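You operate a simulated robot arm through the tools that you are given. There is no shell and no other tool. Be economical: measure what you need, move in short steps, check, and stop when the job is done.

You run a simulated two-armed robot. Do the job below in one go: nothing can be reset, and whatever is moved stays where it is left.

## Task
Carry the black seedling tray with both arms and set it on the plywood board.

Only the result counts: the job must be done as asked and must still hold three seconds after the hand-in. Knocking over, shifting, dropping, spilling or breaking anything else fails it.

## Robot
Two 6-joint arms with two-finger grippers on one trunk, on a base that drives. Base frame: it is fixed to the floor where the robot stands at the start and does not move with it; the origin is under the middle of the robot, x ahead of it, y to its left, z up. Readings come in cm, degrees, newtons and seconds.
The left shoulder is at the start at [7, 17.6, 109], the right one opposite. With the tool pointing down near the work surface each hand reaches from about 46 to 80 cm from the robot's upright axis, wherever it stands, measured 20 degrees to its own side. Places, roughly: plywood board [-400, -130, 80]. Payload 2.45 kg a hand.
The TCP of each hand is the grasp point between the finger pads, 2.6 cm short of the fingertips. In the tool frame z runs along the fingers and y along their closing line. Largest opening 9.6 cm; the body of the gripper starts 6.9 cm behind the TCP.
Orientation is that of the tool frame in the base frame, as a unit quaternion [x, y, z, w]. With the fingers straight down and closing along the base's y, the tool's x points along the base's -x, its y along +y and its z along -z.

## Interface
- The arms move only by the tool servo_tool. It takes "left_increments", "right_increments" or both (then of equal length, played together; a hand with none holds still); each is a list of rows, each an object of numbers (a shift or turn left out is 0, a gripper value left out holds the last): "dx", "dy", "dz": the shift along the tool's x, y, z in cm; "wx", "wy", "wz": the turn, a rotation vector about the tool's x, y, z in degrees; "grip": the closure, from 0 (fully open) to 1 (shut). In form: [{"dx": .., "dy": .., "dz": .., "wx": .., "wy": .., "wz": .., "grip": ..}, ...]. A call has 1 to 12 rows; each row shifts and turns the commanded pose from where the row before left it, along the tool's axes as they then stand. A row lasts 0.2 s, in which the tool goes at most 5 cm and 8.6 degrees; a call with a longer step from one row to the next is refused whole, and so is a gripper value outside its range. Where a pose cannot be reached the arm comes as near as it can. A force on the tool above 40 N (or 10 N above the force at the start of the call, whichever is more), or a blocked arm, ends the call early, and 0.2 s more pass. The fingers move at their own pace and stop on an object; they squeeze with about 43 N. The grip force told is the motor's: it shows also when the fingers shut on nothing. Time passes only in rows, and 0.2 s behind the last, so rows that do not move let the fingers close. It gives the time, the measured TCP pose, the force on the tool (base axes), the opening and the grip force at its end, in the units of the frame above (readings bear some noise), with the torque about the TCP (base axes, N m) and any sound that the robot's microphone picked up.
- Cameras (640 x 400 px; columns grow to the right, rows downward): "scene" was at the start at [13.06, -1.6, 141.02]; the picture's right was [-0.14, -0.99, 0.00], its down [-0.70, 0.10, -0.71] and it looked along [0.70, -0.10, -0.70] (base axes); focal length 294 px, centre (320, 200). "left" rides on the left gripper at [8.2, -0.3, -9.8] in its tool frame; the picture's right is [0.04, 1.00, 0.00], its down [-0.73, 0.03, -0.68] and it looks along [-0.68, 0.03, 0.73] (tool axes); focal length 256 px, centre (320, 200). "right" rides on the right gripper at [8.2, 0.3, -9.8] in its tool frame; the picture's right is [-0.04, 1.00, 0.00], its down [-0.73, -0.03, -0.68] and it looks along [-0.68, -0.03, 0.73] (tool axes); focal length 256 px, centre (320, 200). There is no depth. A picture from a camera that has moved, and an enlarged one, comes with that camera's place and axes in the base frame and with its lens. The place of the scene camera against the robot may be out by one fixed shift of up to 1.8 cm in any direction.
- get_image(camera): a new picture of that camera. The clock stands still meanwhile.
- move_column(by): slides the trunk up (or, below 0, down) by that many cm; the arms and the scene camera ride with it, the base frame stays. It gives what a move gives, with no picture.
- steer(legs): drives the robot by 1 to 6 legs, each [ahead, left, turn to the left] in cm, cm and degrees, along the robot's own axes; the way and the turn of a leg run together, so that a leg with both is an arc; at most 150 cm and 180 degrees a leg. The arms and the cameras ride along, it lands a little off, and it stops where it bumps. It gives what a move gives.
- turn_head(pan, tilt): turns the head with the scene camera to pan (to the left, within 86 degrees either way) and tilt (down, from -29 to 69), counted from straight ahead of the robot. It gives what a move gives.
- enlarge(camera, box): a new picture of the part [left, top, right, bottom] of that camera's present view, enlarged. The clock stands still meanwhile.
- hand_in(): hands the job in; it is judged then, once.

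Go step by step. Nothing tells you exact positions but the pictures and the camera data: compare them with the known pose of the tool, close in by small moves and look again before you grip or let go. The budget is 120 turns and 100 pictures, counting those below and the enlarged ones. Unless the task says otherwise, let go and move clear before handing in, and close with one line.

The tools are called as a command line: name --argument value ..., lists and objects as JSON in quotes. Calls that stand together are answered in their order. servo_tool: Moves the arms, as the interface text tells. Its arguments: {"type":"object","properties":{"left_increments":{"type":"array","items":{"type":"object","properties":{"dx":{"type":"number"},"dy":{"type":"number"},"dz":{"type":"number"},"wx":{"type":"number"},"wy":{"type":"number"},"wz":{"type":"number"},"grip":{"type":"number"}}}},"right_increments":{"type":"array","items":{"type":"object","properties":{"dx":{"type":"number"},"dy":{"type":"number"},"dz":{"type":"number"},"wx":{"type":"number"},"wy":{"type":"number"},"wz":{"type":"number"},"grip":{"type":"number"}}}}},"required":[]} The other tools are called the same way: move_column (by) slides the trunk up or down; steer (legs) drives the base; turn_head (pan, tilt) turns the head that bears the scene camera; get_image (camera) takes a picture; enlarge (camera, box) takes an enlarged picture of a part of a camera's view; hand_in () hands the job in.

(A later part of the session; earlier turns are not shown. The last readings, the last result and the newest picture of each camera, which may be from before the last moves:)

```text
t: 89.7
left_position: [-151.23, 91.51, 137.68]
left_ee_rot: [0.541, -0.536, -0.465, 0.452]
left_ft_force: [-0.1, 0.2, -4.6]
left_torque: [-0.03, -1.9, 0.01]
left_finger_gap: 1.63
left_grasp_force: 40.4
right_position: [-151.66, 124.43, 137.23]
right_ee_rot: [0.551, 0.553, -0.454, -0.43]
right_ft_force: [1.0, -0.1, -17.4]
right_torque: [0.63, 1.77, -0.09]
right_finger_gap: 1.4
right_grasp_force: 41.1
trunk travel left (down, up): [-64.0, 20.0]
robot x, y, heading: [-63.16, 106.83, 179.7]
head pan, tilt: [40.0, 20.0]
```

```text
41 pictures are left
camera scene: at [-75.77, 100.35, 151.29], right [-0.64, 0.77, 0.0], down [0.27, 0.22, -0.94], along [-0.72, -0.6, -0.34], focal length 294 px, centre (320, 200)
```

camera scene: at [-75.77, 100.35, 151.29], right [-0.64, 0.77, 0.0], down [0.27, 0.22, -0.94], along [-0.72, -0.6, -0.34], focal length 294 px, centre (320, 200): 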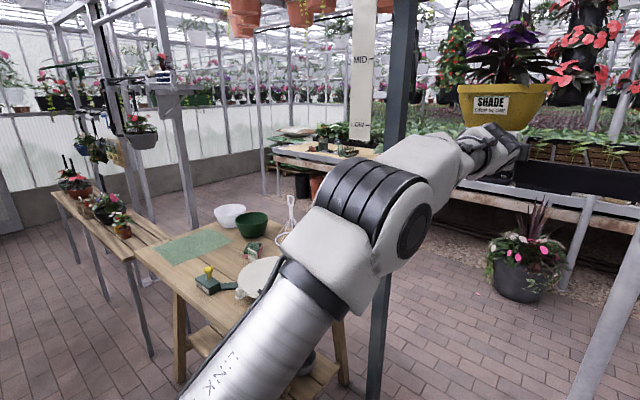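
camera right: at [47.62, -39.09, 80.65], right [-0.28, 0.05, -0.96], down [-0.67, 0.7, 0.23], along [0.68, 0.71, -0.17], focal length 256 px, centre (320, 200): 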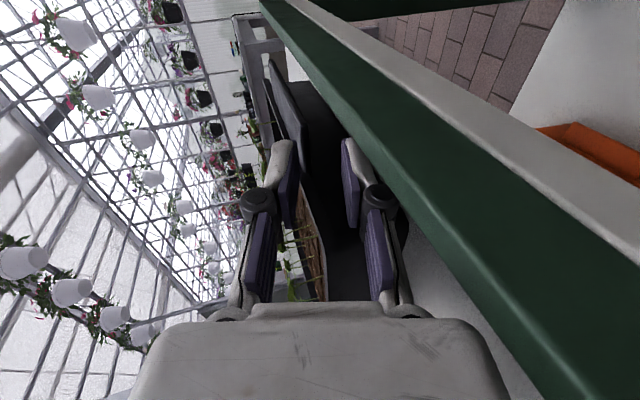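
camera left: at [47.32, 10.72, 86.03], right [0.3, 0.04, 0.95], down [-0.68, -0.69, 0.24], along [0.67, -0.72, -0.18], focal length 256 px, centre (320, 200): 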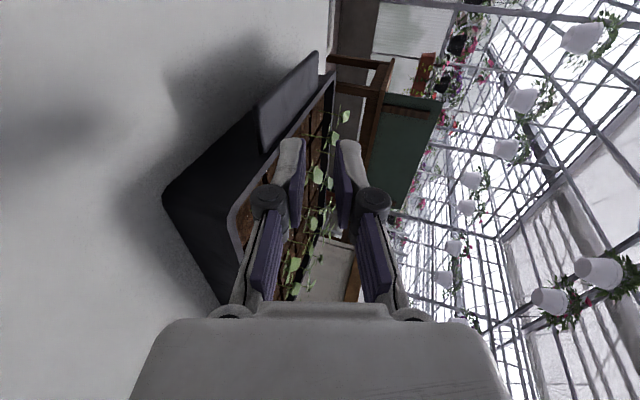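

The right hand's load has risen to about −18 N, and hanging baskets and posts are close. I'll check the hand views before moving on.

get_image --camera "right"

get_image --camera "left"

turn_head --pan -8 --tilt 5

get_image --camera "scene"

```text
40 pictures are left
camera right: at [-142.11, 132.96, 138.68], right [0.22, -0.06, -0.97], down [0.67, -0.71, 0.19], along [-0.71, -0.7, -0.12], focal length 256 px, centre (320, 200)
```

right: 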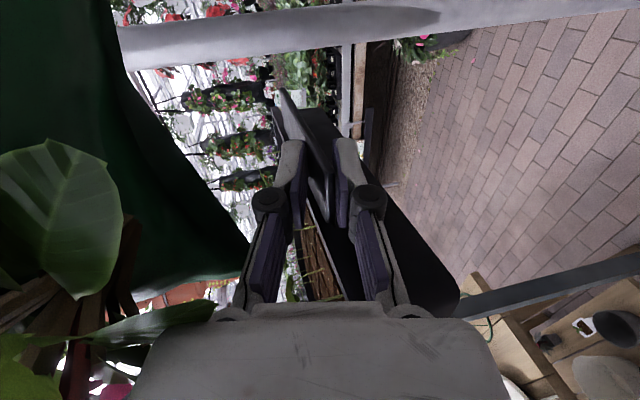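

```text
39 pictures are left
camera left: at [-141.42, 83.27, 138.73], right [-0.16, -0.06, 0.99], down [0.67, 0.73, 0.15], along [-0.72, 0.69, -0.08], focal length 256 px, centre (320, 200)
```

left: 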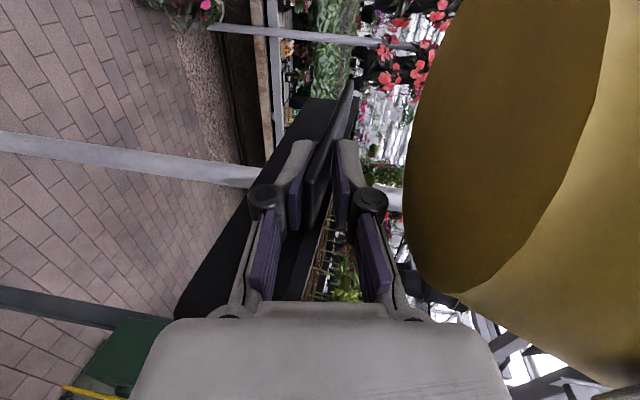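

```text
t: 90.8
left_position: [-151.13, 91.66, 137.68]
left_ee_rot: [0.541, -0.535, -0.465, 0.452]
left_ft_force: [-0.4, -0.2, -3.8]
left_torque: [-0.07, -1.88, 0.1]
left_finger_gap: 1.6
left_grasp_force: 41.0
right_position: [-151.64, 124.35, 137.08]
right_ee_rot: [0.55, 0.554, -0.452, -0.431]
right_ft_force: [1.4, -1.1, -18.5]
right_torque: [0.61, 1.71, 0.08]
right_finger_gap: 1.43
right_grasp_force: 40.4
trunk travel left (down, up): [-64.0, 20.0]
robot x, y, heading: [-62.89, 106.49, 179.7]
head pan, tilt: [-8.0, 5.0]
```

```text
38 pictures are left
camera scene: at [-77.69, 107.61, 153.72], right [0.14, 0.99, 0.0], down [0.09, -0.01, -1.0], along [-0.99, 0.14, -0.09], focal length 294 px, centre (320, 200)
```

scene: 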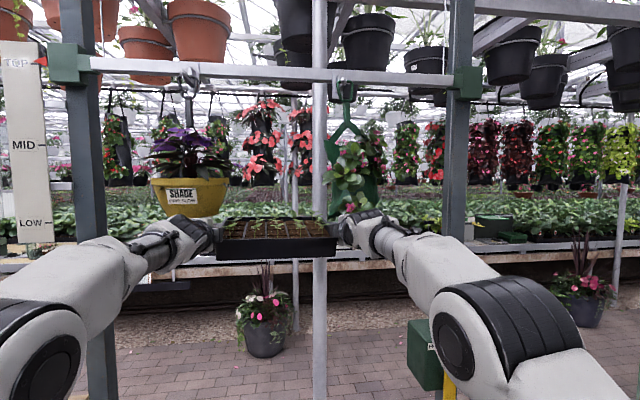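

The right hand is under a hanging planter on the frame rod; it is resting on the hand. I'll lower the trunk straight down so it hangs free again.

move_column --by -3

enlarge --camera "scene" --box '[200, 40, 480, 280]'

```text
t: 91.6
left_position: [-151.05, 91.54, 134.7]
left_ee_rot: [0.541, -0.535, -0.466, 0.452]
left_ft_force: [-0.7, -0.5, -4.1]
left_torque: [-0.15, -1.78, -0.31]
left_finger_gap: 1.61
left_grasp_force: 40.4
right_position: [-151.52, 124.44, 134.31]
right_ee_rot: [0.55, 0.553, -0.453, -0.431]
right_ft_force: [1.5, 0.8, -6.7]
right_torque: [0.61, 1.22, 0.78]
right_finger_gap: 1.44
right_grasp_force: 40.4
trunk travel left (down, up): [-61.0, 23.0]
robot x, y, heading: [-62.94, 106.61, 179.8]
head pan, tilt: [-8.0, 5.0]
```

```text
1.67 times, centred on (340, 160) of scene
camera zoom: at [-77.55, 107.61, 150.74], right [0.14, 0.99, 0.0], down [0.09, -0.01, -1.0], along [-0.99, 0.14, -0.09], focal length 489 px, centre (287, 267)
```

zoom: 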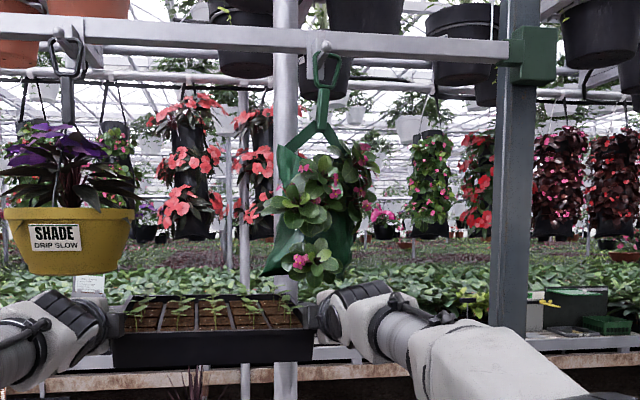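

The planter is hanging free again (load back to −7 N). The frame's posts and a pole block this gap, so I'll lower below the planters, back out, and use the wider gap further right, between the right post (y≈163) and the green cabinet (y≈284).

move_column --by -13

steer --legs '[[-40, 0, 0.3], [0, -118, 0]]'

turn_head --pan 0 --tilt 25

get_image --camera "scene"

```text
t: 93.1
left_position: [-150.88, 91.58, 121.79]
left_ee_rot: [0.54, -0.535, -0.466, 0.452]
left_ft_force: [-1.3, 1.0, -4.4]
left_torque: [-0.04, -1.8, 0.28]
left_finger_gap: 1.6
left_grasp_force: 40.1
right_position: [-151.38, 124.33, 121.3]
right_ee_rot: [0.55, 0.554, -0.453, -0.431]
right_ft_force: [0.9, -0.4, -7.0]
right_torque: [0.6, 1.21, 0.02]
right_finger_gap: 1.44
right_grasp_force: 40.6
trunk travel left (down, up): [-48.0, 36.0]
robot x, y, heading: [-63.05, 106.79, 179.7]
head pan, tilt: [-8.0, 5.0]
```

```text
t: 101.3
left_position: [-110.75, 210.45, 121.84]
left_ee_rot: [0.541, -0.534, -0.466, 0.453]
left_ft_force: [-0.1, -0.2, -3.3]
left_torque: [-0.06, -1.76, -0.03]
left_finger_gap: 1.58
left_grasp_force: 40.2
right_position: [-111.13, 243.23, 121.27]
right_ee_rot: [0.55, 0.554, -0.454, -0.43]
right_ft_force: [-0.6, 0.0, -7.1]
right_torque: [0.57, 1.23, 0.02]
right_finger_gap: 1.4
right_grasp_force: 40.4
trunk travel left (down, up): [-48.0, 36.0]
robot x, y, heading: [-22.58, 225.71, 179.9]
head pan, tilt: [-8.0, 5.0]
```

```text
t: 102.1
left_position: [-110.49, 210.45, 121.8]
left_ee_rot: [0.541, -0.535, -0.465, 0.453]
left_ft_force: [-0.1, 0.1, -4.8]
left_torque: [-0.04, -1.78, 0.51]
left_finger_gap: 1.58
left_grasp_force: 40.6
right_position: [-111.16, 243.3, 121.2]
right_ee_rot: [0.549, 0.555, -0.453, -0.43]
right_ft_force: [0.1, 0.0, -6.3]
right_torque: [0.6, 1.27, -0.25]
right_finger_gap: 1.41
right_grasp_force: 40.4
trunk travel left (down, up): [-48.0, 36.0]
robot x, y, heading: [-22.87, 225.85, 179.9]
head pan, tilt: [0.0, 25.0]
```

```text
36 pictures are left
camera scene: at [-37.27, 225.41, 134.5], right [0.0, 1.0, 0.0], down [0.42, 0.0, -0.91], along [-0.91, 0.0, -0.42], focal length 294 px, centre (320, 200)
```

scene: 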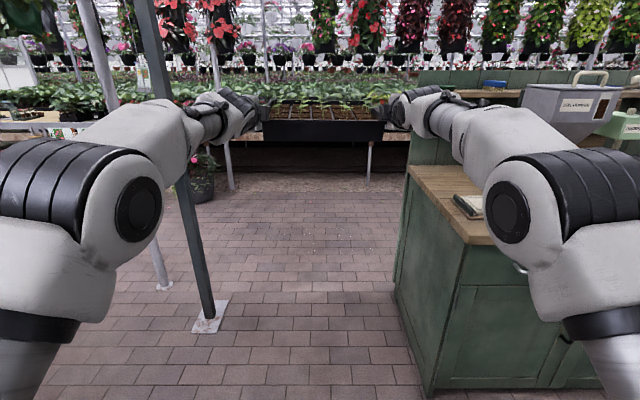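

The gap at floor level is about 105 cm, with the elbows the widest part. I'll raise the trunk so the elbows pass over the cabinet and its back panel, keep right of the post, and go through in two steps.

move_column --by 32

steer --legs '[[0, -8, 0.2], [45, 0, 0]]'

turn_head --pan 0 --tilt 28

get_image --camera "scene"

```text
t: 105.3
left_position: [-110.73, 210.44, 153.77]
left_ee_rot: [0.541, -0.534, -0.465, 0.453]
left_ft_force: [-0.4, -0.4, -4.1]
left_torque: [-0.08, -1.77, -0.09]
left_finger_gap: 1.58
left_grasp_force: 40.3
right_position: [-111.15, 243.28, 153.3]
right_ee_rot: [0.55, 0.555, -0.453, -0.43]
right_ft_force: [-0.5, 0.0, -6.9]
right_torque: [0.58, 1.22, -0.03]
right_finger_gap: 1.4
right_grasp_force: 41.1
trunk travel left (down, up): [-80.0, 4.0]
robot x, y, heading: [-22.62, 225.64, 179.9]
head pan, tilt: [0.0, 25.0]
```

```text
t: 108.6
left_position: [-154.66, 217.73, 154.03]
left_ee_rot: [0.543, -0.531, -0.464, 0.456]
left_ft_force: [-0.6, 0.2, -4.1]
left_torque: [-0.04, -1.72, 0.08]
left_finger_gap: 1.6
left_grasp_force: 40.2
right_position: [-155.65, 250.51, 153.39]
right_ee_rot: [0.546, 0.557, -0.456, -0.429]
right_ft_force: [1.1, -0.3, -7.2]
right_torque: [0.53, 1.24, 0.07]
right_finger_gap: 1.4
right_grasp_force: 40.3
trunk travel left (down, up): [-80.0, 4.0]
robot x, y, heading: [-67.18, 233.96, -179.8]
head pan, tilt: [0.0, 25.0]
```

```text
t: 109.3
left_position: [-154.93, 217.6, 153.84]
left_ee_rot: [0.543, -0.532, -0.463, 0.455]
left_ft_force: [0.7, -0.2, -4.8]
left_torque: [-0.03, -1.77, 0.43]
left_finger_gap: 1.57
left_grasp_force: 39.7
right_position: [-155.72, 250.38, 153.36]
right_ee_rot: [0.547, 0.556, -0.456, -0.428]
right_ft_force: [0.5, -0.4, -7.3]
right_torque: [0.54, 1.23, -0.3]
right_finger_gap: 1.42
right_grasp_force: 40.3
trunk travel left (down, up): [-80.0, 4.0]
robot x, y, heading: [-67.49, 233.79, -179.7]
head pan, tilt: [0.0, 28.0]
```

```text
35 pictures are left
camera scene: at [-81.58, 233.19, 166.04], right [-0.01, 1.0, 0.0], down [0.47, 0.0, -0.88], along [-0.88, 0.0, -0.47], focal length 294 px, centre (320, 200)
```

scene: 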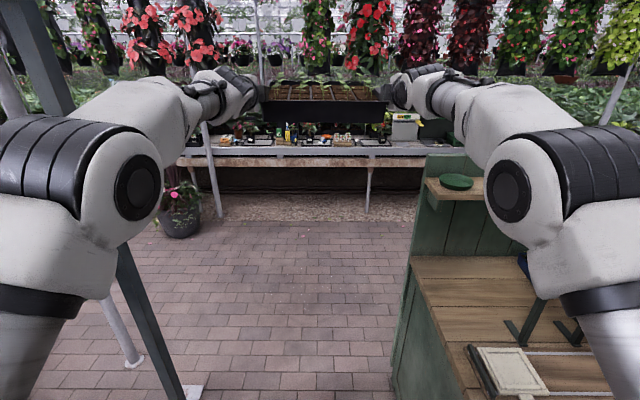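

The post is well clear of the left elbow. I'll shift 5 cm left and go through, then lower again.

steer --legs '[[0, 5, 0], [60, 0, 0], [42, 0, 0]]'

turn_head --pan 50 --tilt 22

get_image --camera "scene"

turn_head --pan 0 --tilt 28

get_image --camera "scene"

```text
t: 115.3
left_position: [-254.99, 211.37, 153.96]
left_ee_rot: [0.544, -0.53, -0.463, 0.457]
left_ft_force: [-0.4, 0.0, -4.6]
left_torque: [-0.05, -1.77, 0.11]
left_finger_gap: 1.56
left_grasp_force: 40.8
right_position: [-256.16, 244.19, 153.54]
right_ee_rot: [0.545, 0.558, -0.457, -0.428]
right_ft_force: [-0.3, 1.6, -7.4]
right_torque: [0.52, 1.24, -0.04]
right_finger_gap: 1.41
right_grasp_force: 40.1
trunk travel left (down, up): [-80.0, 4.0]
robot x, y, heading: [-167.72, 228.02, -179.5]
head pan, tilt: [0.0, 28.0]
```

```text
t: 116.5
left_position: [-255.24, 211.39, 153.86]
left_ee_rot: [0.544, -0.531, -0.462, 0.457]
left_ft_force: [-1.2, 1.1, -4.1]
left_torque: [0.0, -1.77, 0.49]
left_finger_gap: 1.56
left_grasp_force: 40.8
right_position: [-256.33, 244.22, 153.28]
right_ee_rot: [0.546, 0.558, -0.457, -0.426]
right_ft_force: [1.8, -0.3, -6.8]
right_torque: [0.57, 1.2, 0.05]
right_finger_gap: 1.39
right_grasp_force: 40.3
trunk travel left (down, up): [-80.0, 4.0]
robot x, y, heading: [-167.88, 227.9, -179.4]
head pan, tilt: [50.0, 22.0]
```

```text
34 pictures are left
camera scene: at [-178.84, 220.22, 167.0], right [-0.77, 0.63, 0.0], down [0.24, 0.29, -0.93], along [-0.59, -0.72, -0.38], focal length 294 px, centre (320, 200)
```

scene: 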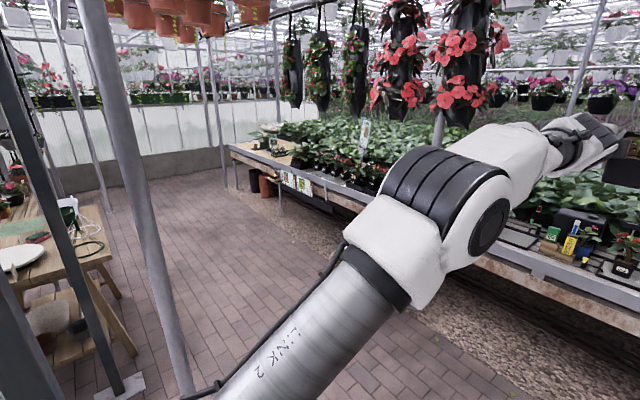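

```text
t: 117.7
left_position: [-255.36, 211.32, 153.88]
left_ee_rot: [0.545, -0.53, -0.462, 0.457]
left_ft_force: [-1.0, -0.5, -4.6]
left_torque: [-0.09, -1.77, 0.26]
left_finger_gap: 1.54
left_grasp_force: 41.2
right_position: [-256.33, 244.12, 153.24]
right_ee_rot: [0.546, 0.559, -0.456, -0.426]
right_ft_force: [2.0, 0.2, -7.2]
right_torque: [0.53, 1.2, 0.21]
right_finger_gap: 1.4
right_grasp_force: 40.7
trunk travel left (down, up): [-80.0, 4.0]
robot x, y, heading: [-167.63, 227.88, -179.3]
head pan, tilt: [0.0, 28.0]
```

```text
33 pictures are left
camera scene: at [-182.14, 227.27, 166.02], right [-0.01, 1.0, 0.0], down [0.47, 0.01, -0.88], along [-0.88, -0.01, -0.47], focal length 294 px, centre (320, 200)
```

scene: 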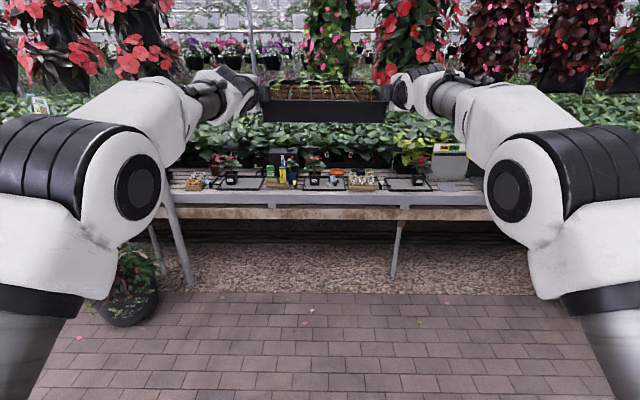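

I'm through the gap. The bench front is at x≈−343. Next I go forward to x≈−232, lower to carrying height, and strafe left along the aisle.

steer --legs '[[63, 0, -0.7]]'

move_column --by -27

steer --legs '[[0, 70, 0], [0, 60, 0]]'

turn_head --pan 55 --tilt 20

get_image --camera "scene"

```text
t: 121.2
left_position: [-318.07, 213.76, 153.88]
left_ee_rot: [0.538, -0.537, -0.468, 0.451]
left_ft_force: [0.3, -0.6, -5.5]
left_torque: [-0.13, -1.75, 0.05]
left_finger_gap: 1.54
left_grasp_force: 40.5
right_position: [-318.16, 246.51, 153.34]
right_ee_rot: [0.552, 0.551, -0.452, -0.433]
right_ft_force: [0.8, 0.6, -6.8]
right_torque: [0.57, 1.16, 0.1]
right_finger_gap: 1.41
right_grasp_force: 40.7
trunk travel left (down, up): [-80.0, 4.0]
robot x, y, heading: [-229.98, 228.27, 179.1]
head pan, tilt: [0.0, 28.0]
```

```text
t: 123.9
left_position: [-318.21, 213.56, 126.7]
left_ee_rot: [0.537, -0.537, -0.468, 0.451]
left_ft_force: [0.3, 0.2, -3.8]
left_torque: [-0.09, -1.75, 0.07]
left_finger_gap: 1.55
left_grasp_force: 40.5
right_position: [-318.38, 246.54, 126.3]
right_ee_rot: [0.553, 0.551, -0.451, -0.433]
right_ft_force: [0.5, -0.1, -6.6]
right_torque: [0.59, 1.22, 0.04]
right_finger_gap: 1.41
right_grasp_force: 41.2
trunk travel left (down, up): [-53.0, 31.0]
robot x, y, heading: [-230.14, 228.09, 178.8]
head pan, tilt: [0.0, 28.0]
```

```text
t: 130.8
left_position: [-322.26, 84.45, 126.7]
left_ee_rot: [-0.533, 0.542, 0.473, -0.445]
left_ft_force: [-1.8, 0.6, -3.5]
left_torque: [-0.11, -1.72, 0.3]
left_finger_gap: 1.54
left_grasp_force: 40.8
right_position: [-321.82, 117.26, 126.16]
right_ee_rot: [0.557, 0.546, -0.447, -0.437]
right_ft_force: [1.5, 0.5, -6.5]
right_torque: [0.64, 1.16, 0.24]
right_finger_gap: 1.39
right_grasp_force: 40.2
trunk travel left (down, up): [-53.0, 31.0]
robot x, y, heading: [-233.87, 96.74, 178.0]
head pan, tilt: [0.0, 28.0]
```

```text
t: 132.0
left_position: [-322.21, 84.49, 126.72]
left_ee_rot: [-0.533, 0.542, 0.471, -0.446]
left_ft_force: [-1.6, 0.7, -4.2]
left_torque: [-0.12, -1.72, 0.43]
left_finger_gap: 1.54
left_grasp_force: 40.5
right_position: [-321.84, 117.24, 126.25]
right_ee_rot: [0.558, 0.546, -0.447, -0.437]
right_ft_force: [1.5, -1.4, -7.4]
right_torque: [0.64, 1.17, 0.22]
right_finger_gap: 1.39
right_grasp_force: 40.4
trunk travel left (down, up): [-53.0, 31.0]
robot x, y, heading: [-234.07, 97.19, 178.1]
head pan, tilt: [55.0, 20.0]
```

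```text
32 pictures are left
camera scene: at [-244.91, 89.38, 140.31], right [-0.8, 0.6, 0.0], down [0.21, 0.27, -0.94], along [-0.56, -0.75, -0.34], focal length 294 px, centre (320, 200)
```

scene: 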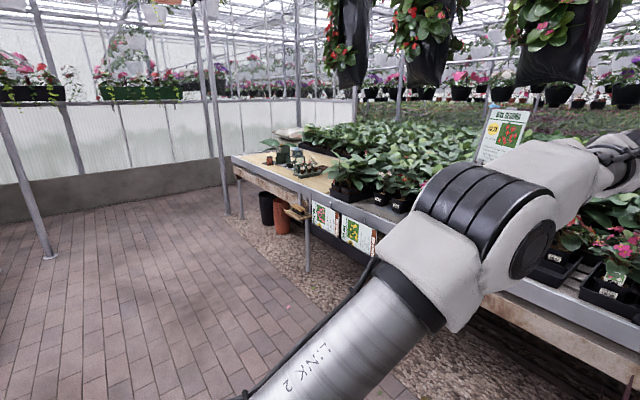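

A price sign stands at the bench edge ahead on my path. I'll square up and back off a little so the tray passes clear of it, then continue left.

steer --legs '[[0, 10, 1.9], [-9, 6, 0], [0, 40, 0]]'

turn_head --pan 45 --tilt 25

get_image --camera "scene"

```text
t: 136.1
left_position: [-312.94, 24.69, 126.77]
left_ee_rot: [0.544, -0.532, -0.463, 0.455]
left_ft_force: [-1.9, 0.4, -4.4]
left_torque: [-0.05, -1.76, 0.27]
left_finger_gap: 1.54
left_grasp_force: 40.6
right_position: [-313.69, 57.57, 126.34]
right_ee_rot: [0.548, 0.557, -0.455, -0.428]
right_ft_force: [1.5, 1.0, -5.6]
right_torque: [0.62, 1.19, 0.14]
right_finger_gap: 1.39
right_grasp_force: 40.2
trunk travel left (down, up): [-53.0, 31.0]
robot x, y, heading: [-225.27, 40.49, -180.1]
head pan, tilt: [55.0, 20.0]
```

```text
t: 136.8
left_position: [-312.92, 24.58, 126.73]
left_ee_rot: [0.543, -0.533, -0.463, 0.454]
left_ft_force: [-1.1, -0.2, -4.6]
left_torque: [-0.03, -1.77, 0.5]
left_finger_gap: 1.55
left_grasp_force: 40.4
right_position: [-313.85, 57.45, 126.13]
right_ee_rot: [0.547, 0.557, -0.455, -0.428]
right_ft_force: [0.0, -0.6, -6.8]
right_torque: [0.62, 1.21, -0.24]
right_finger_gap: 1.4
right_grasp_force: 40.2
trunk travel left (down, up): [-53.0, 31.0]
robot x, y, heading: [-225.59, 40.87, -179.6]
head pan, tilt: [45.0, 25.0]
```

```text
31 pictures are left
camera scene: at [-237.0, 33.56, 139.5], right [-0.71, 0.7, 0.0], down [0.3, 0.3, -0.91], along [-0.64, -0.64, -0.42], focal length 294 px, centre (320, 200)
```

scene: 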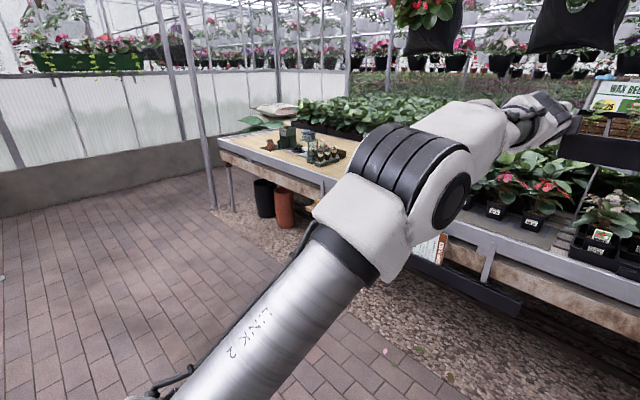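

Continuing left along the aisle towards the board.

steer --legs '[[0, 60, -0.2], [0, 60, 0]]'

turn_head --pan 25 --tilt 30

get_image --camera "scene"

```text
t: 143.3
left_position: [-313.29, -98.15, 126.76]
left_ee_rot: [0.542, -0.533, -0.465, 0.454]
left_ft_force: [-1.1, -0.1, -3.5]
left_torque: [-0.09, -1.73, 0.22]
left_finger_gap: 1.53
left_grasp_force: 41.1
right_position: [-313.72, -65.31, 126.32]
right_ee_rot: [0.549, 0.555, -0.453, -0.43]
right_ft_force: [1.3, 0.2, -7.4]
right_torque: [0.6, 1.2, 0.18]
right_finger_gap: 1.38
right_grasp_force: 40.3
trunk travel left (down, up): [-53.0, 31.0]
robot x, y, heading: [-224.94, -82.69, 179.8]
head pan, tilt: [45.0, 25.0]
```

```text
t: 144.2
left_position: [-313.25, -98.06, 126.59]
left_ee_rot: [0.542, -0.534, -0.464, 0.453]
left_ft_force: [-1.6, -0.1, -4.6]
left_torque: [-0.06, -1.72, 0.51]
left_finger_gap: 1.53
left_grasp_force: 40.1
right_position: [-313.71, -65.26, 126.18]
right_ee_rot: [0.549, 0.555, -0.453, -0.43]
right_ft_force: [2.6, 0.0, -7.6]
right_torque: [0.63, 1.16, -0.12]
right_finger_gap: 1.36
right_grasp_force: 40.8
trunk travel left (down, up): [-53.0, 31.0]
robot x, y, heading: [-225.5, -82.33, 179.8]
head pan, tilt: [25.0, 30.0]
```

```text
30 pictures are left
camera scene: at [-238.82, -86.94, 138.7], right [-0.42, 0.91, 0.0], down [0.46, 0.21, -0.87], along [-0.78, -0.37, -0.5], focal length 294 px, centre (320, 200)
```

scene: 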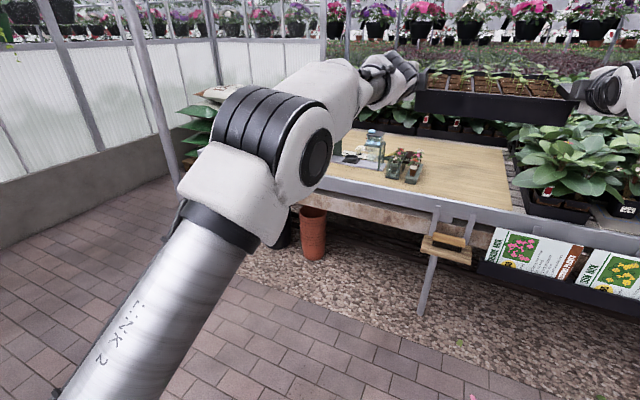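

I can see the plywood board with some small items on it; its right edge is near y≈−60. I'll move left and look at the board from straight ahead to find the free area.

steer --legs '[[0, 40, 0.2]]'

turn_head --pan 0 --tilt 32

get_image --camera "scene"

get_image --camera "left"

get_image --camera "right"

```text
t: 146.7
left_position: [-312.97, -138.4, 126.72]
left_ee_rot: [0.542, -0.534, -0.464, 0.454]
left_ft_force: [0.3, -0.5, -3.6]
left_torque: [-0.04, -1.76, 0.08]
left_finger_gap: 1.5
left_grasp_force: 40.5
right_position: [-313.67, -105.49, 126.29]
right_ee_rot: [0.548, 0.556, -0.454, -0.429]
right_ft_force: [0.0, -0.3, -6.7]
right_torque: [0.63, 1.18, 0.05]
right_finger_gap: 1.36
right_grasp_force: 40.3
trunk travel left (down, up): [-53.0, 31.0]
robot x, y, heading: [-225.68, -122.94, -180.0]
head pan, tilt: [25.0, 30.0]
```

```text
t: 147.5
left_position: [-313.04, -138.35, 126.64]
left_ee_rot: [0.543, -0.533, -0.463, 0.454]
left_ft_force: [-1.1, -0.4, -3.5]
left_torque: [-0.04, -1.77, 0.53]
left_finger_gap: 1.5
left_grasp_force: 40.3
right_position: [-313.76, -105.63, 126.29]
right_ee_rot: [0.549, 0.556, -0.453, -0.43]
right_ft_force: [1.4, -1.4, -7.1]
right_torque: [0.59, 1.17, -0.04]
right_finger_gap: 1.36
right_grasp_force: 39.8
trunk travel left (down, up): [-53.0, 31.0]
robot x, y, heading: [-225.53, -122.62, -179.9]
head pan, tilt: [0.0, 32.0]
```

```text
29 pictures are left
camera scene: at [-239.56, -123.12, 138.39], right [0.0, 1.0, 0.0], down [0.53, 0.0, -0.85], along [-0.85, 0.0, -0.53], focal length 294 px, centre (320, 200)
```

scene: 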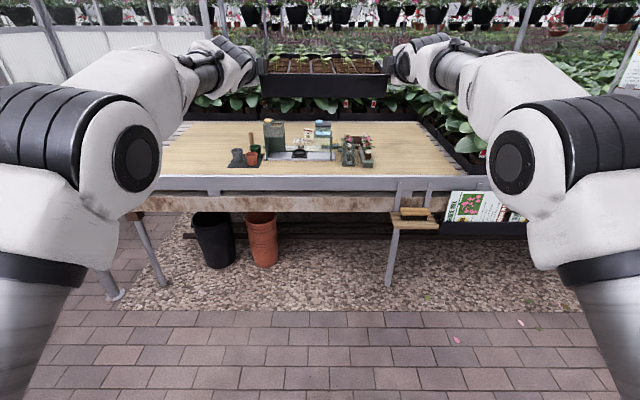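

```text
28 pictures are left
camera left: at [-303.28, -146.64, 127.75], right [-0.16, -0.06, 0.99], down [0.66, 0.73, 0.15], along [-0.73, 0.68, -0.08], focal length 256 px, centre (320, 200)
```

left: 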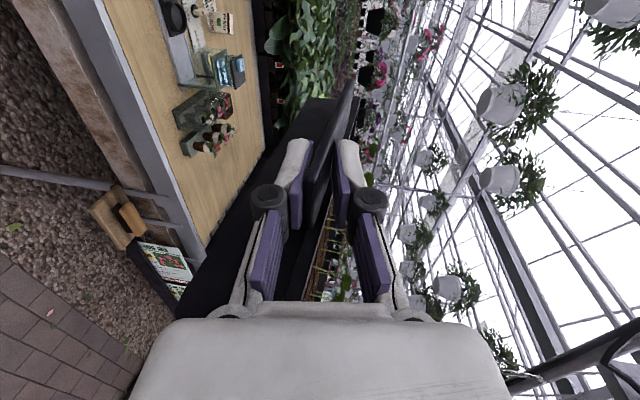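

```text
27 pictures are left
camera right: at [-304.32, -96.96, 127.79], right [0.22, -0.05, -0.97], down [0.68, -0.71, 0.19], along [-0.7, -0.7, -0.12], focal length 256 px, centre (320, 200)
```

right: 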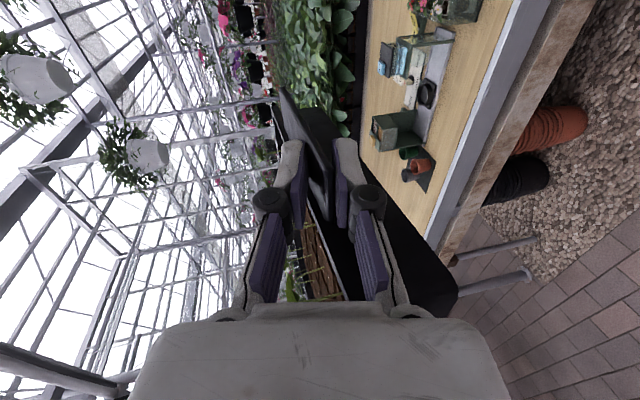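

The board spans about x −354…−432, y ≈ −200…−65, with small items in the middle (y −167…−98). The left part looks like the best free space, with nothing beyond it. I'll move left and measure.

steer --legs '[[0, 57, -0.1]]'

turn_head --pan 0 --tilt 32

get_image --camera "scene"

get_image --camera "right"

```text
t: 150.8
left_position: [-312.73, -195.96, 126.72]
left_ee_rot: [0.544, -0.532, -0.464, 0.454]
left_ft_force: [-1.9, -1.2, -3.9]
left_torque: [-0.08, -1.69, 0.15]
left_finger_gap: 1.53
left_grasp_force: 41.0
right_position: [-313.59, -163.07, 126.29]
right_ee_rot: [0.547, 0.558, -0.455, -0.428]
right_ft_force: [0.3, -0.6, -6.8]
right_torque: [0.62, 1.15, 0.19]
right_finger_gap: 1.38
right_grasp_force: 40.5
trunk travel left (down, up): [-53.0, 31.0]
robot x, y, heading: [-225.05, -179.94, -179.5]
head pan, tilt: [0.0, 32.0]
```

```text
t: 151.4
left_position: [-312.75, -196.05, 126.68]
left_ee_rot: [0.544, -0.533, -0.462, 0.454]
left_ft_force: [-0.3, 0.6, -4.9]
left_torque: [-0.02, -1.73, 0.4]
left_finger_gap: 1.5
left_grasp_force: 40.3
right_position: [-313.47, -163.12, 126.26]
right_ee_rot: [0.546, 0.557, -0.455, -0.429]
right_ft_force: [-0.4, 0.1, -7.6]
right_torque: [0.58, 1.14, -0.38]
right_finger_gap: 1.38
right_grasp_force: 40.4
trunk travel left (down, up): [-53.0, 31.0]
robot x, y, heading: [-225.06, -179.62, -179.7]
head pan, tilt: [0.0, 32.0]
```

```text
26 pictures are left
camera scene: at [-239.3, -180.41, 138.39], right [-0.01, 1.0, 0.0], down [0.53, 0.0, -0.85], along [-0.85, -0.01, -0.53], focal length 294 px, centre (320, 200)
```

scene: 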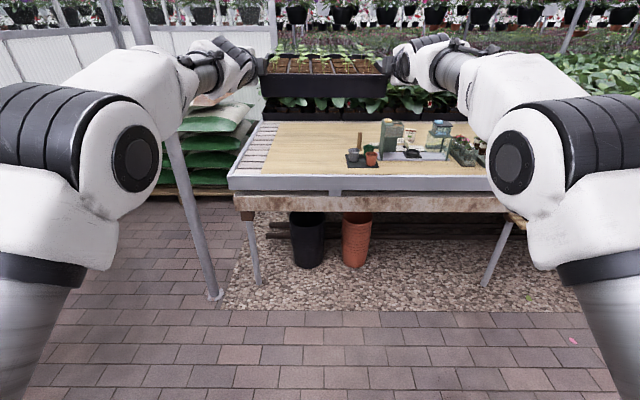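

```text
25 pictures are left
camera right: at [-304.18, -154.53, 127.8], right [0.22, -0.05, -0.97], down [0.68, -0.71, 0.19], along [-0.7, -0.71, -0.12], focal length 256 px, centre (320, 200)
```

right: 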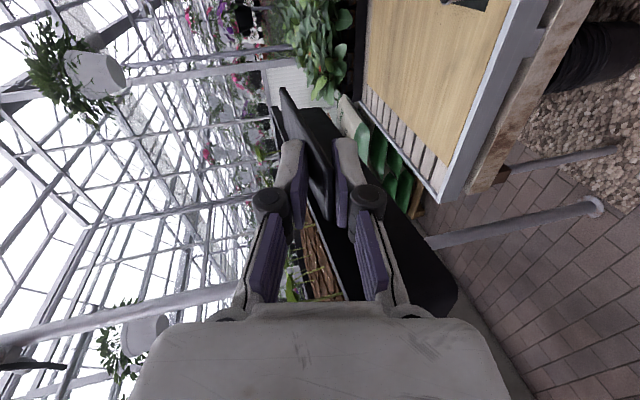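

There is a free patch on the board's left part: about 39 cm wide between the board's left edge and the small mat. I'll target the tray centre at y≈−187.5 with its near edge about 4 cm in from the board's front. First I drive in at height.

steer --legs '[[0, 7.9, -0.3], [40, 0, 0], [15, 0, 0]]'

turn_head --pan 0 --tilt 45

get_image --camera "scene"

get_image --camera "right"

```text
t: 155.6
left_position: [-368.31, -202.33, 126.91]
left_ee_rot: [0.539, -0.536, -0.466, 0.452]
left_ft_force: [-0.5, -0.1, -3.8]
left_torque: [-0.07, -1.68, -0.02]
left_finger_gap: 1.5
left_grasp_force: 40.6
right_position: [-368.7, -169.52, 126.42]
right_ee_rot: [0.551, 0.553, -0.453, -0.431]
right_ft_force: [0.2, -0.8, -6.2]
right_torque: [0.61, 1.15, 0.06]
right_finger_gap: 1.38
right_grasp_force: 40.4
trunk travel left (down, up): [-53.0, 31.0]
robot x, y, heading: [-280.76, -187.47, 179.5]
head pan, tilt: [0.0, 32.0]
```

```text
t: 156.3
left_position: [-368.5, -202.44, 126.62]
left_ee_rot: [0.541, -0.537, -0.465, 0.451]
left_ft_force: [-0.8, 0.2, -4.2]
left_torque: [-0.1, -1.73, 0.34]
left_finger_gap: 1.49
left_grasp_force: 40.8
right_position: [-368.91, -169.5, 126.19]
right_ee_rot: [0.551, 0.554, -0.451, -0.431]
right_ft_force: [0.3, 0.1, -8.0]
right_torque: [0.6, 1.16, -0.22]
right_finger_gap: 1.38
right_grasp_force: 40.5
trunk travel left (down, up): [-53.0, 31.0]
robot x, y, heading: [-280.44, -187.59, 179.8]
head pan, tilt: [0.0, 45.0]
```

```text
24 pictures are left
camera scene: at [-294.06, -187.87, 136.43], right [0.01, 1.0, 0.0], down [0.71, -0.01, -0.71], along [-0.71, 0.01, -0.71], focal length 294 px, centre (320, 200)
```

scene: 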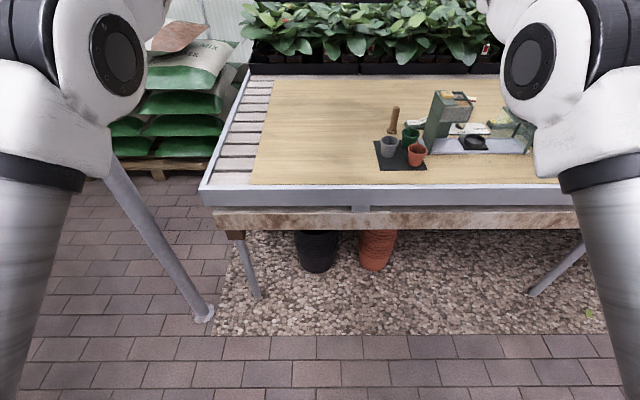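

```text
23 pictures are left
camera right: at [-359.37, -161.07, 127.74], right [0.22, -0.05, -0.97], down [0.67, -0.72, 0.19], along [-0.71, -0.7, -0.12], focal length 256 px, centre (320, 200)
```

right: 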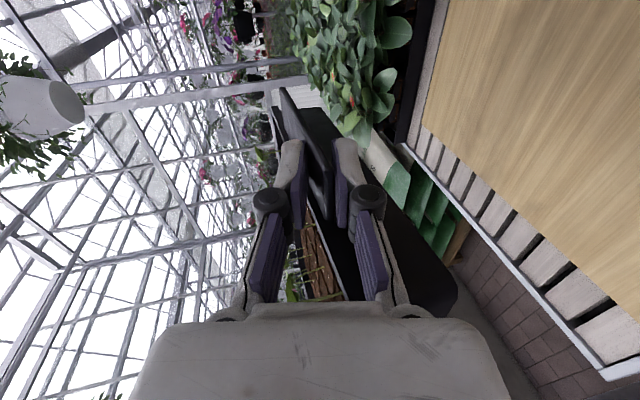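

Both views agree within a couple of cm: board left edge y≈−206, front edge x≈−359, mat edge y≈−168. I'll nudge left 2.3 and forward 2, lower most of the way, and look.

steer --legs '[[2, 2.3, 0]]'

move_column --by -32

get_image --camera "right"

get_image --camera "left"

turn_head --pan 0 --tilt 30

get_image --camera "scene"

```text
t: 157.1
left_position: [-370.3, -204.32, 126.98]
left_ee_rot: [0.539, -0.537, -0.466, 0.452]
left_ft_force: [-2.9, 1.2, -4.2]
left_torque: [-0.12, -1.69, 0.48]
left_finger_gap: 1.5
left_grasp_force: 40.3
right_position: [-370.47, -171.54, 126.44]
right_ee_rot: [0.55, 0.553, -0.453, -0.432]
right_ft_force: [2.3, 0.3, -5.7]
right_torque: [0.6, 1.16, 0.63]
right_finger_gap: 1.38
right_grasp_force: 40.7
trunk travel left (down, up): [-53.0, 31.0]
robot x, y, heading: [-282.39, -190.09, 179.6]
head pan, tilt: [0.0, 45.0]
```

```text
t: 160.3
left_position: [-370.34, -204.52, 94.86]
left_ee_rot: [0.539, -0.536, -0.467, 0.452]
left_ft_force: [1.0, -0.3, -3.6]
left_torque: [-0.13, -1.69, -0.19]
left_finger_gap: 1.5
left_grasp_force: 40.6
right_position: [-370.68, -171.58, 94.29]
right_ee_rot: [0.551, 0.553, -0.452, -0.433]
right_ft_force: [-0.3, -0.7, -7.2]
right_torque: [0.61, 1.14, -0.07]
right_finger_gap: 1.36
right_grasp_force: 39.6
trunk travel left (down, up): [-21.0, 63.0]
robot x, y, heading: [-282.7, -189.76, 179.4]
head pan, tilt: [0.0, 45.0]
```

```text
22 pictures are left
camera right: at [-361.16, -163.21, 95.9], right [0.22, -0.06, -0.97], down [0.67, -0.72, 0.19], along [-0.71, -0.69, -0.12], focal length 256 px, centre (320, 200)
```

right: 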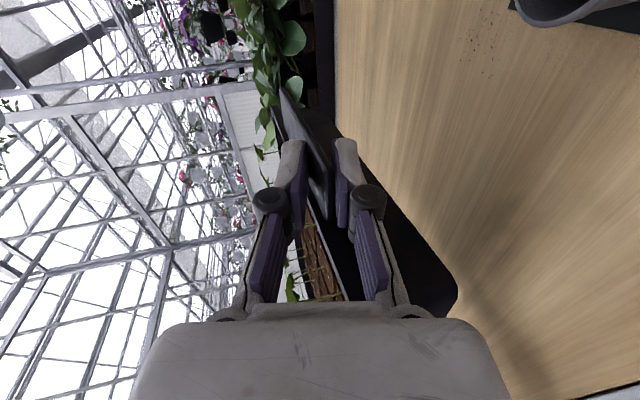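

```text
21 pictures are left
camera left: at [-360.65, -212.9, 95.82], right [-0.16, -0.06, 0.99], down [0.67, 0.72, 0.15], along [-0.72, 0.69, -0.08], focal length 256 px, centre (320, 200)
```

left: 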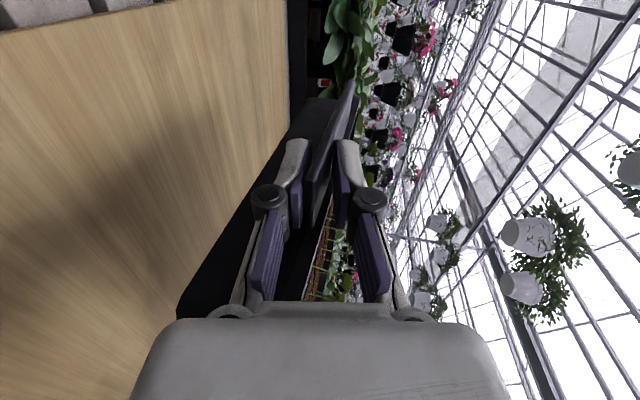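

```text
t: 161.1
left_position: [-370.38, -204.49, 94.75]
left_ee_rot: [0.54, -0.536, -0.466, 0.451]
left_ft_force: [0.3, 0.5, -3.7]
left_torque: [-0.08, -1.71, -0.18]
left_finger_gap: 1.46
left_grasp_force: 40.8
right_position: [-370.77, -171.7, 94.46]
right_ee_rot: [0.551, 0.553, -0.451, -0.433]
right_ft_force: [-1.1, 0.9, -7.8]
right_torque: [0.6, 1.15, -0.02]
right_finger_gap: 1.39
right_grasp_force: 40.7
trunk travel left (down, up): [-21.0, 63.0]
robot x, y, heading: [-282.28, -189.75, 179.5]
head pan, tilt: [0.0, 30.0]
```

```text
20 pictures are left
camera scene: at [-296.8, -190.08, 106.69], right [0.01, 1.0, 0.0], down [0.5, 0.0, -0.86], along [-0.86, 0.01, -0.5], focal length 294 px, centre (320, 200)
```

scene: 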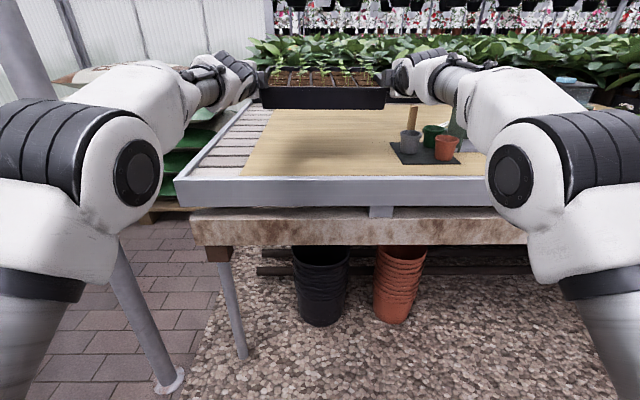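

The left-hand view confirms the board's left edge at y≈−209 and shows plenty of margin all round. I'll lower to about 3 cm above contact and check the forearms against the bench rim.

move_column --by -9

get_image --camera "scene"

enlarge --camera "left" --box '[100, 50, 420, 350]'

```text
t: 162.3
left_position: [-370.24, -204.46, 85.85]
left_ee_rot: [0.54, -0.535, -0.466, 0.452]
left_ft_force: [-0.9, -0.4, -3.9]
left_torque: [-0.1, -1.73, 0.07]
left_finger_gap: 1.48
left_grasp_force: 40.6
right_position: [-370.65, -171.78, 85.42]
right_ee_rot: [0.55, 0.553, -0.452, -0.432]
right_ft_force: [0.5, -0.7, -7.8]
right_torque: [0.61, 1.16, 0.01]
right_finger_gap: 1.39
right_grasp_force: 40.2
trunk travel left (down, up): [-12.0, 72.0]
robot x, y, heading: [-282.12, -190.19, 179.5]
head pan, tilt: [0.0, 30.0]
```

```text
19 pictures are left
camera scene: at [-296.75, -190.08, 97.71], right [0.01, 1.0, 0.0], down [0.5, 0.0, -0.87], along [-0.87, 0.01, -0.5], focal length 294 px, centre (320, 200)
```

scene: 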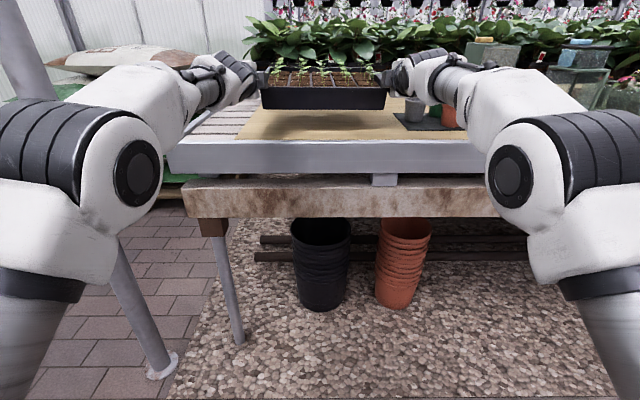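

```text
1.33 times, centred on (260, 200) of left
camera zoom: at [-360.62, -212.9, 86.84], right [-0.16, -0.06, 0.99], down [0.67, 0.72, 0.15], along [-0.72, 0.69, -0.08], focal length 341 px, centre (400, 200)
```

zoom: 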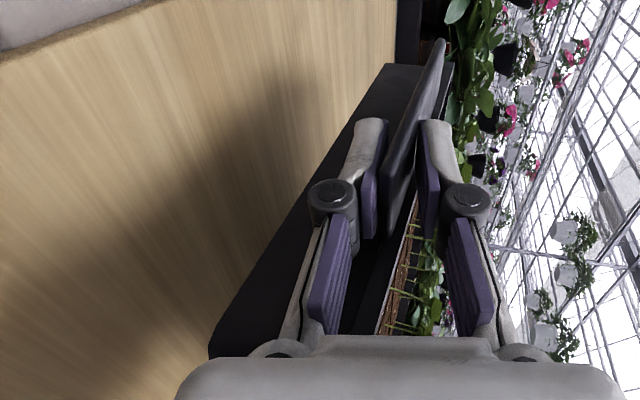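

Forearms clear the rim. Lowering in small steps until the load changes.

move_column --by -2

move_column --by -1

enlarge --camera "scene" --box '[160, 30, 480, 190]'

```text
t: 163.0
left_position: [-370.36, -204.51, 83.8]
left_ee_rot: [0.54, -0.536, -0.466, 0.451]
left_ft_force: [0.6, -0.1, -3.5]
left_torque: [-0.11, -1.68, 0.0]
left_finger_gap: 1.48
left_grasp_force: 40.7
right_position: [-370.63, -171.66, 83.39]
right_ee_rot: [0.551, 0.553, -0.451, -0.432]
right_ft_force: [0.9, 0.5, -6.7]
right_torque: [0.59, 1.08, 0.02]
right_finger_gap: 1.4
right_grasp_force: 40.4
trunk travel left (down, up): [-10.0, 74.0]
robot x, y, heading: [-282.95, -189.38, 179.9]
head pan, tilt: [0.0, 30.0]
```

```text
t: 163.6
left_position: [-370.37, -204.67, 82.83]
left_ee_rot: [0.54, -0.536, -0.466, 0.451]
left_ft_force: [0.2, -0.5, -3.4]
left_torque: [-0.13, -1.75, -0.06]
left_finger_gap: 1.49
left_grasp_force: 40.8
right_position: [-370.62, -171.62, 82.23]
right_ee_rot: [0.551, 0.553, -0.452, -0.432]
right_ft_force: [0.2, 0.1, -6.0]
right_torque: [0.58, 1.14, -0.01]
right_finger_gap: 1.39
right_grasp_force: 40.5
trunk travel left (down, up): [-9.0, 75.0]
robot x, y, heading: [-282.91, -189.92, 179.5]
head pan, tilt: [0.0, 30.0]
```

```text
2.00 times, centred on (320, 110) of scene
camera zoom: at [-296.75, -190.08, 94.71], right [0.01, 1.0, 0.0], down [0.5, 0.0, -0.87], along [-0.87, 0.01, -0.5], focal length 587 px, centre (320, 380)
```

zoom: 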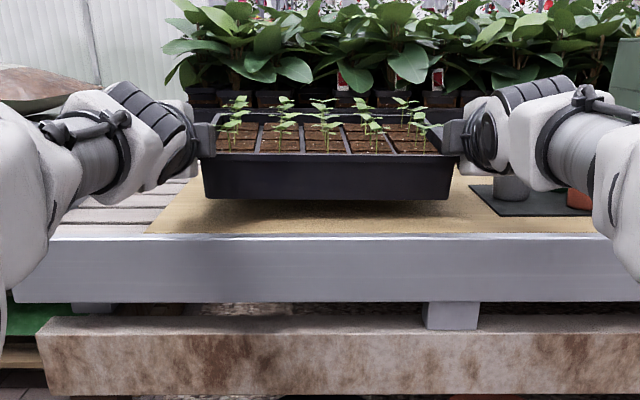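

move_column --by -1

move_column --by -0.7

enlarge --camera "scene" --box '[160, 30, 480, 190]'

```text
t: 164.2
left_position: [-370.3, -204.62, 81.72]
left_ee_rot: [0.541, -0.536, -0.465, 0.451]
left_ft_force: [0.4, -0.9, -4.1]
left_torque: [-0.13, -1.7, -0.02]
left_finger_gap: 1.47
left_grasp_force: 40.9
right_position: [-370.73, -171.69, 81.31]
right_ee_rot: [0.551, 0.552, -0.451, -0.433]
right_ft_force: [0.0, 0.0, -6.4]
right_torque: [0.62, 1.14, 0.01]
right_finger_gap: 1.35
right_grasp_force: 39.9
trunk travel left (down, up): [-8.0, 76.0]
robot x, y, heading: [-282.58, -189.78, 179.6]
head pan, tilt: [0.0, 30.0]
```

```text
t: 164.7
left_position: [-370.24, -204.51, 81.08]
left_ee_rot: [0.54, -0.536, -0.466, 0.451]
left_ft_force: [0.6, -0.3, -3.4]
left_torque: [-0.14, -1.73, -0.05]
left_finger_gap: 1.45
left_grasp_force: 40.4
right_position: [-370.68, -171.71, 80.55]
right_ee_rot: [0.551, 0.553, -0.451, -0.433]
right_ft_force: [-0.4, 0.0, -7.7]
right_torque: [0.6, 1.15, 0.01]
right_finger_gap: 1.38
right_grasp_force: 40.2
trunk travel left (down, up): [-7.3, 76.7]
robot x, y, heading: [-282.97, -189.55, 179.4]
head pan, tilt: [0.0, 30.0]
```

```text
2.00 times, centred on (320, 110) of scene
camera zoom: at [-296.75, -190.08, 93.01], right [0.01, 1.0, 0.0], down [0.5, 0.0, -0.87], along [-0.86, 0.01, -0.5], focal length 587 px, centre (320, 380)
```

zoom: 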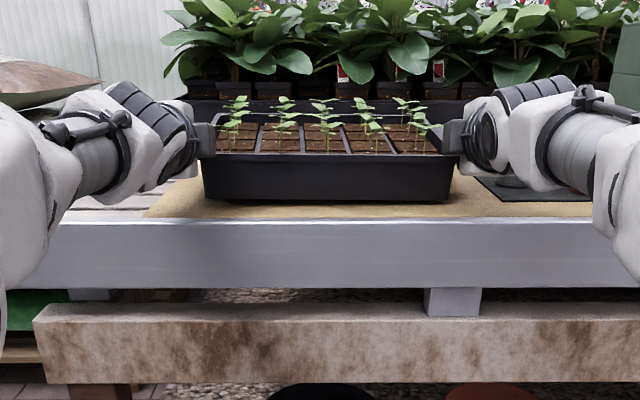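

move_column --by -0.5

move_column --by -0.5

enlarge --camera "scene" --box '[160, 30, 480, 190]'

```text
t: 165.3
left_position: [-370.32, -204.49, 80.55]
left_ee_rot: [0.54, -0.536, -0.466, 0.451]
left_ft_force: [0.3, 0.2, -3.4]
left_torque: [-0.15, -1.72, -0.18]
left_finger_gap: 1.47
left_grasp_force: 40.3
right_position: [-370.67, -171.6, 80.1]
right_ee_rot: [0.55, 0.553, -0.452, -0.432]
right_ft_force: [-0.3, 0.1, -6.2]
right_torque: [0.62, 1.16, 0.13]
right_finger_gap: 1.35
right_grasp_force: 39.8
trunk travel left (down, up): [-6.8, 77.2]
robot x, y, heading: [-282.54, -189.66, 179.4]
head pan, tilt: [0.0, 30.0]
```

```text
t: 165.8
left_position: [-370.36, -204.63, 80.21]
left_ee_rot: [0.54, -0.535, -0.466, 0.452]
left_ft_force: [1.9, -1.5, -1.9]
left_torque: [0.15, -2.68, -1.0]
left_finger_gap: 1.44
left_grasp_force: 40.9
right_position: [-370.68, -171.71, 80.05]
right_ee_rot: [0.549, 0.552, -0.454, -0.433]
right_ft_force: [-7.5, 0.2, 8.6]
right_torque: [0.93, 1.3, 0.01]
right_finger_gap: 1.32
right_grasp_force: 39.8
trunk travel left (down, up): [-6.3, 77.7]
robot x, y, heading: [-282.43, -189.55, 179.3]
head pan, tilt: [0.0, 30.0]
```

```text
2.00 times, centred on (320, 110) of scene
camera zoom: at [-296.63, -190.12, 92.06], right [0.01, 1.0, 0.0], down [0.5, 0.0, -0.87], along [-0.87, 0.01, -0.5], focal length 587 px, centre (320, 380)
```

zoom: 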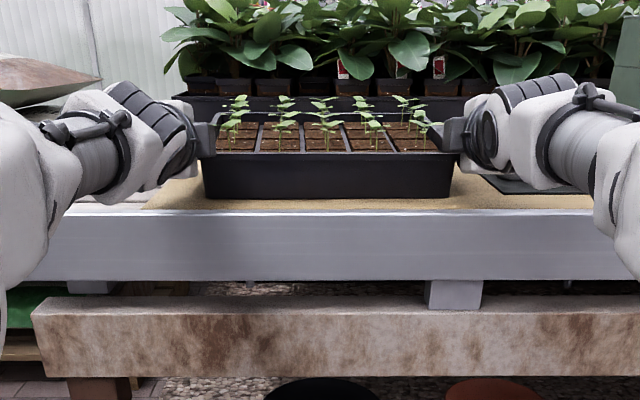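

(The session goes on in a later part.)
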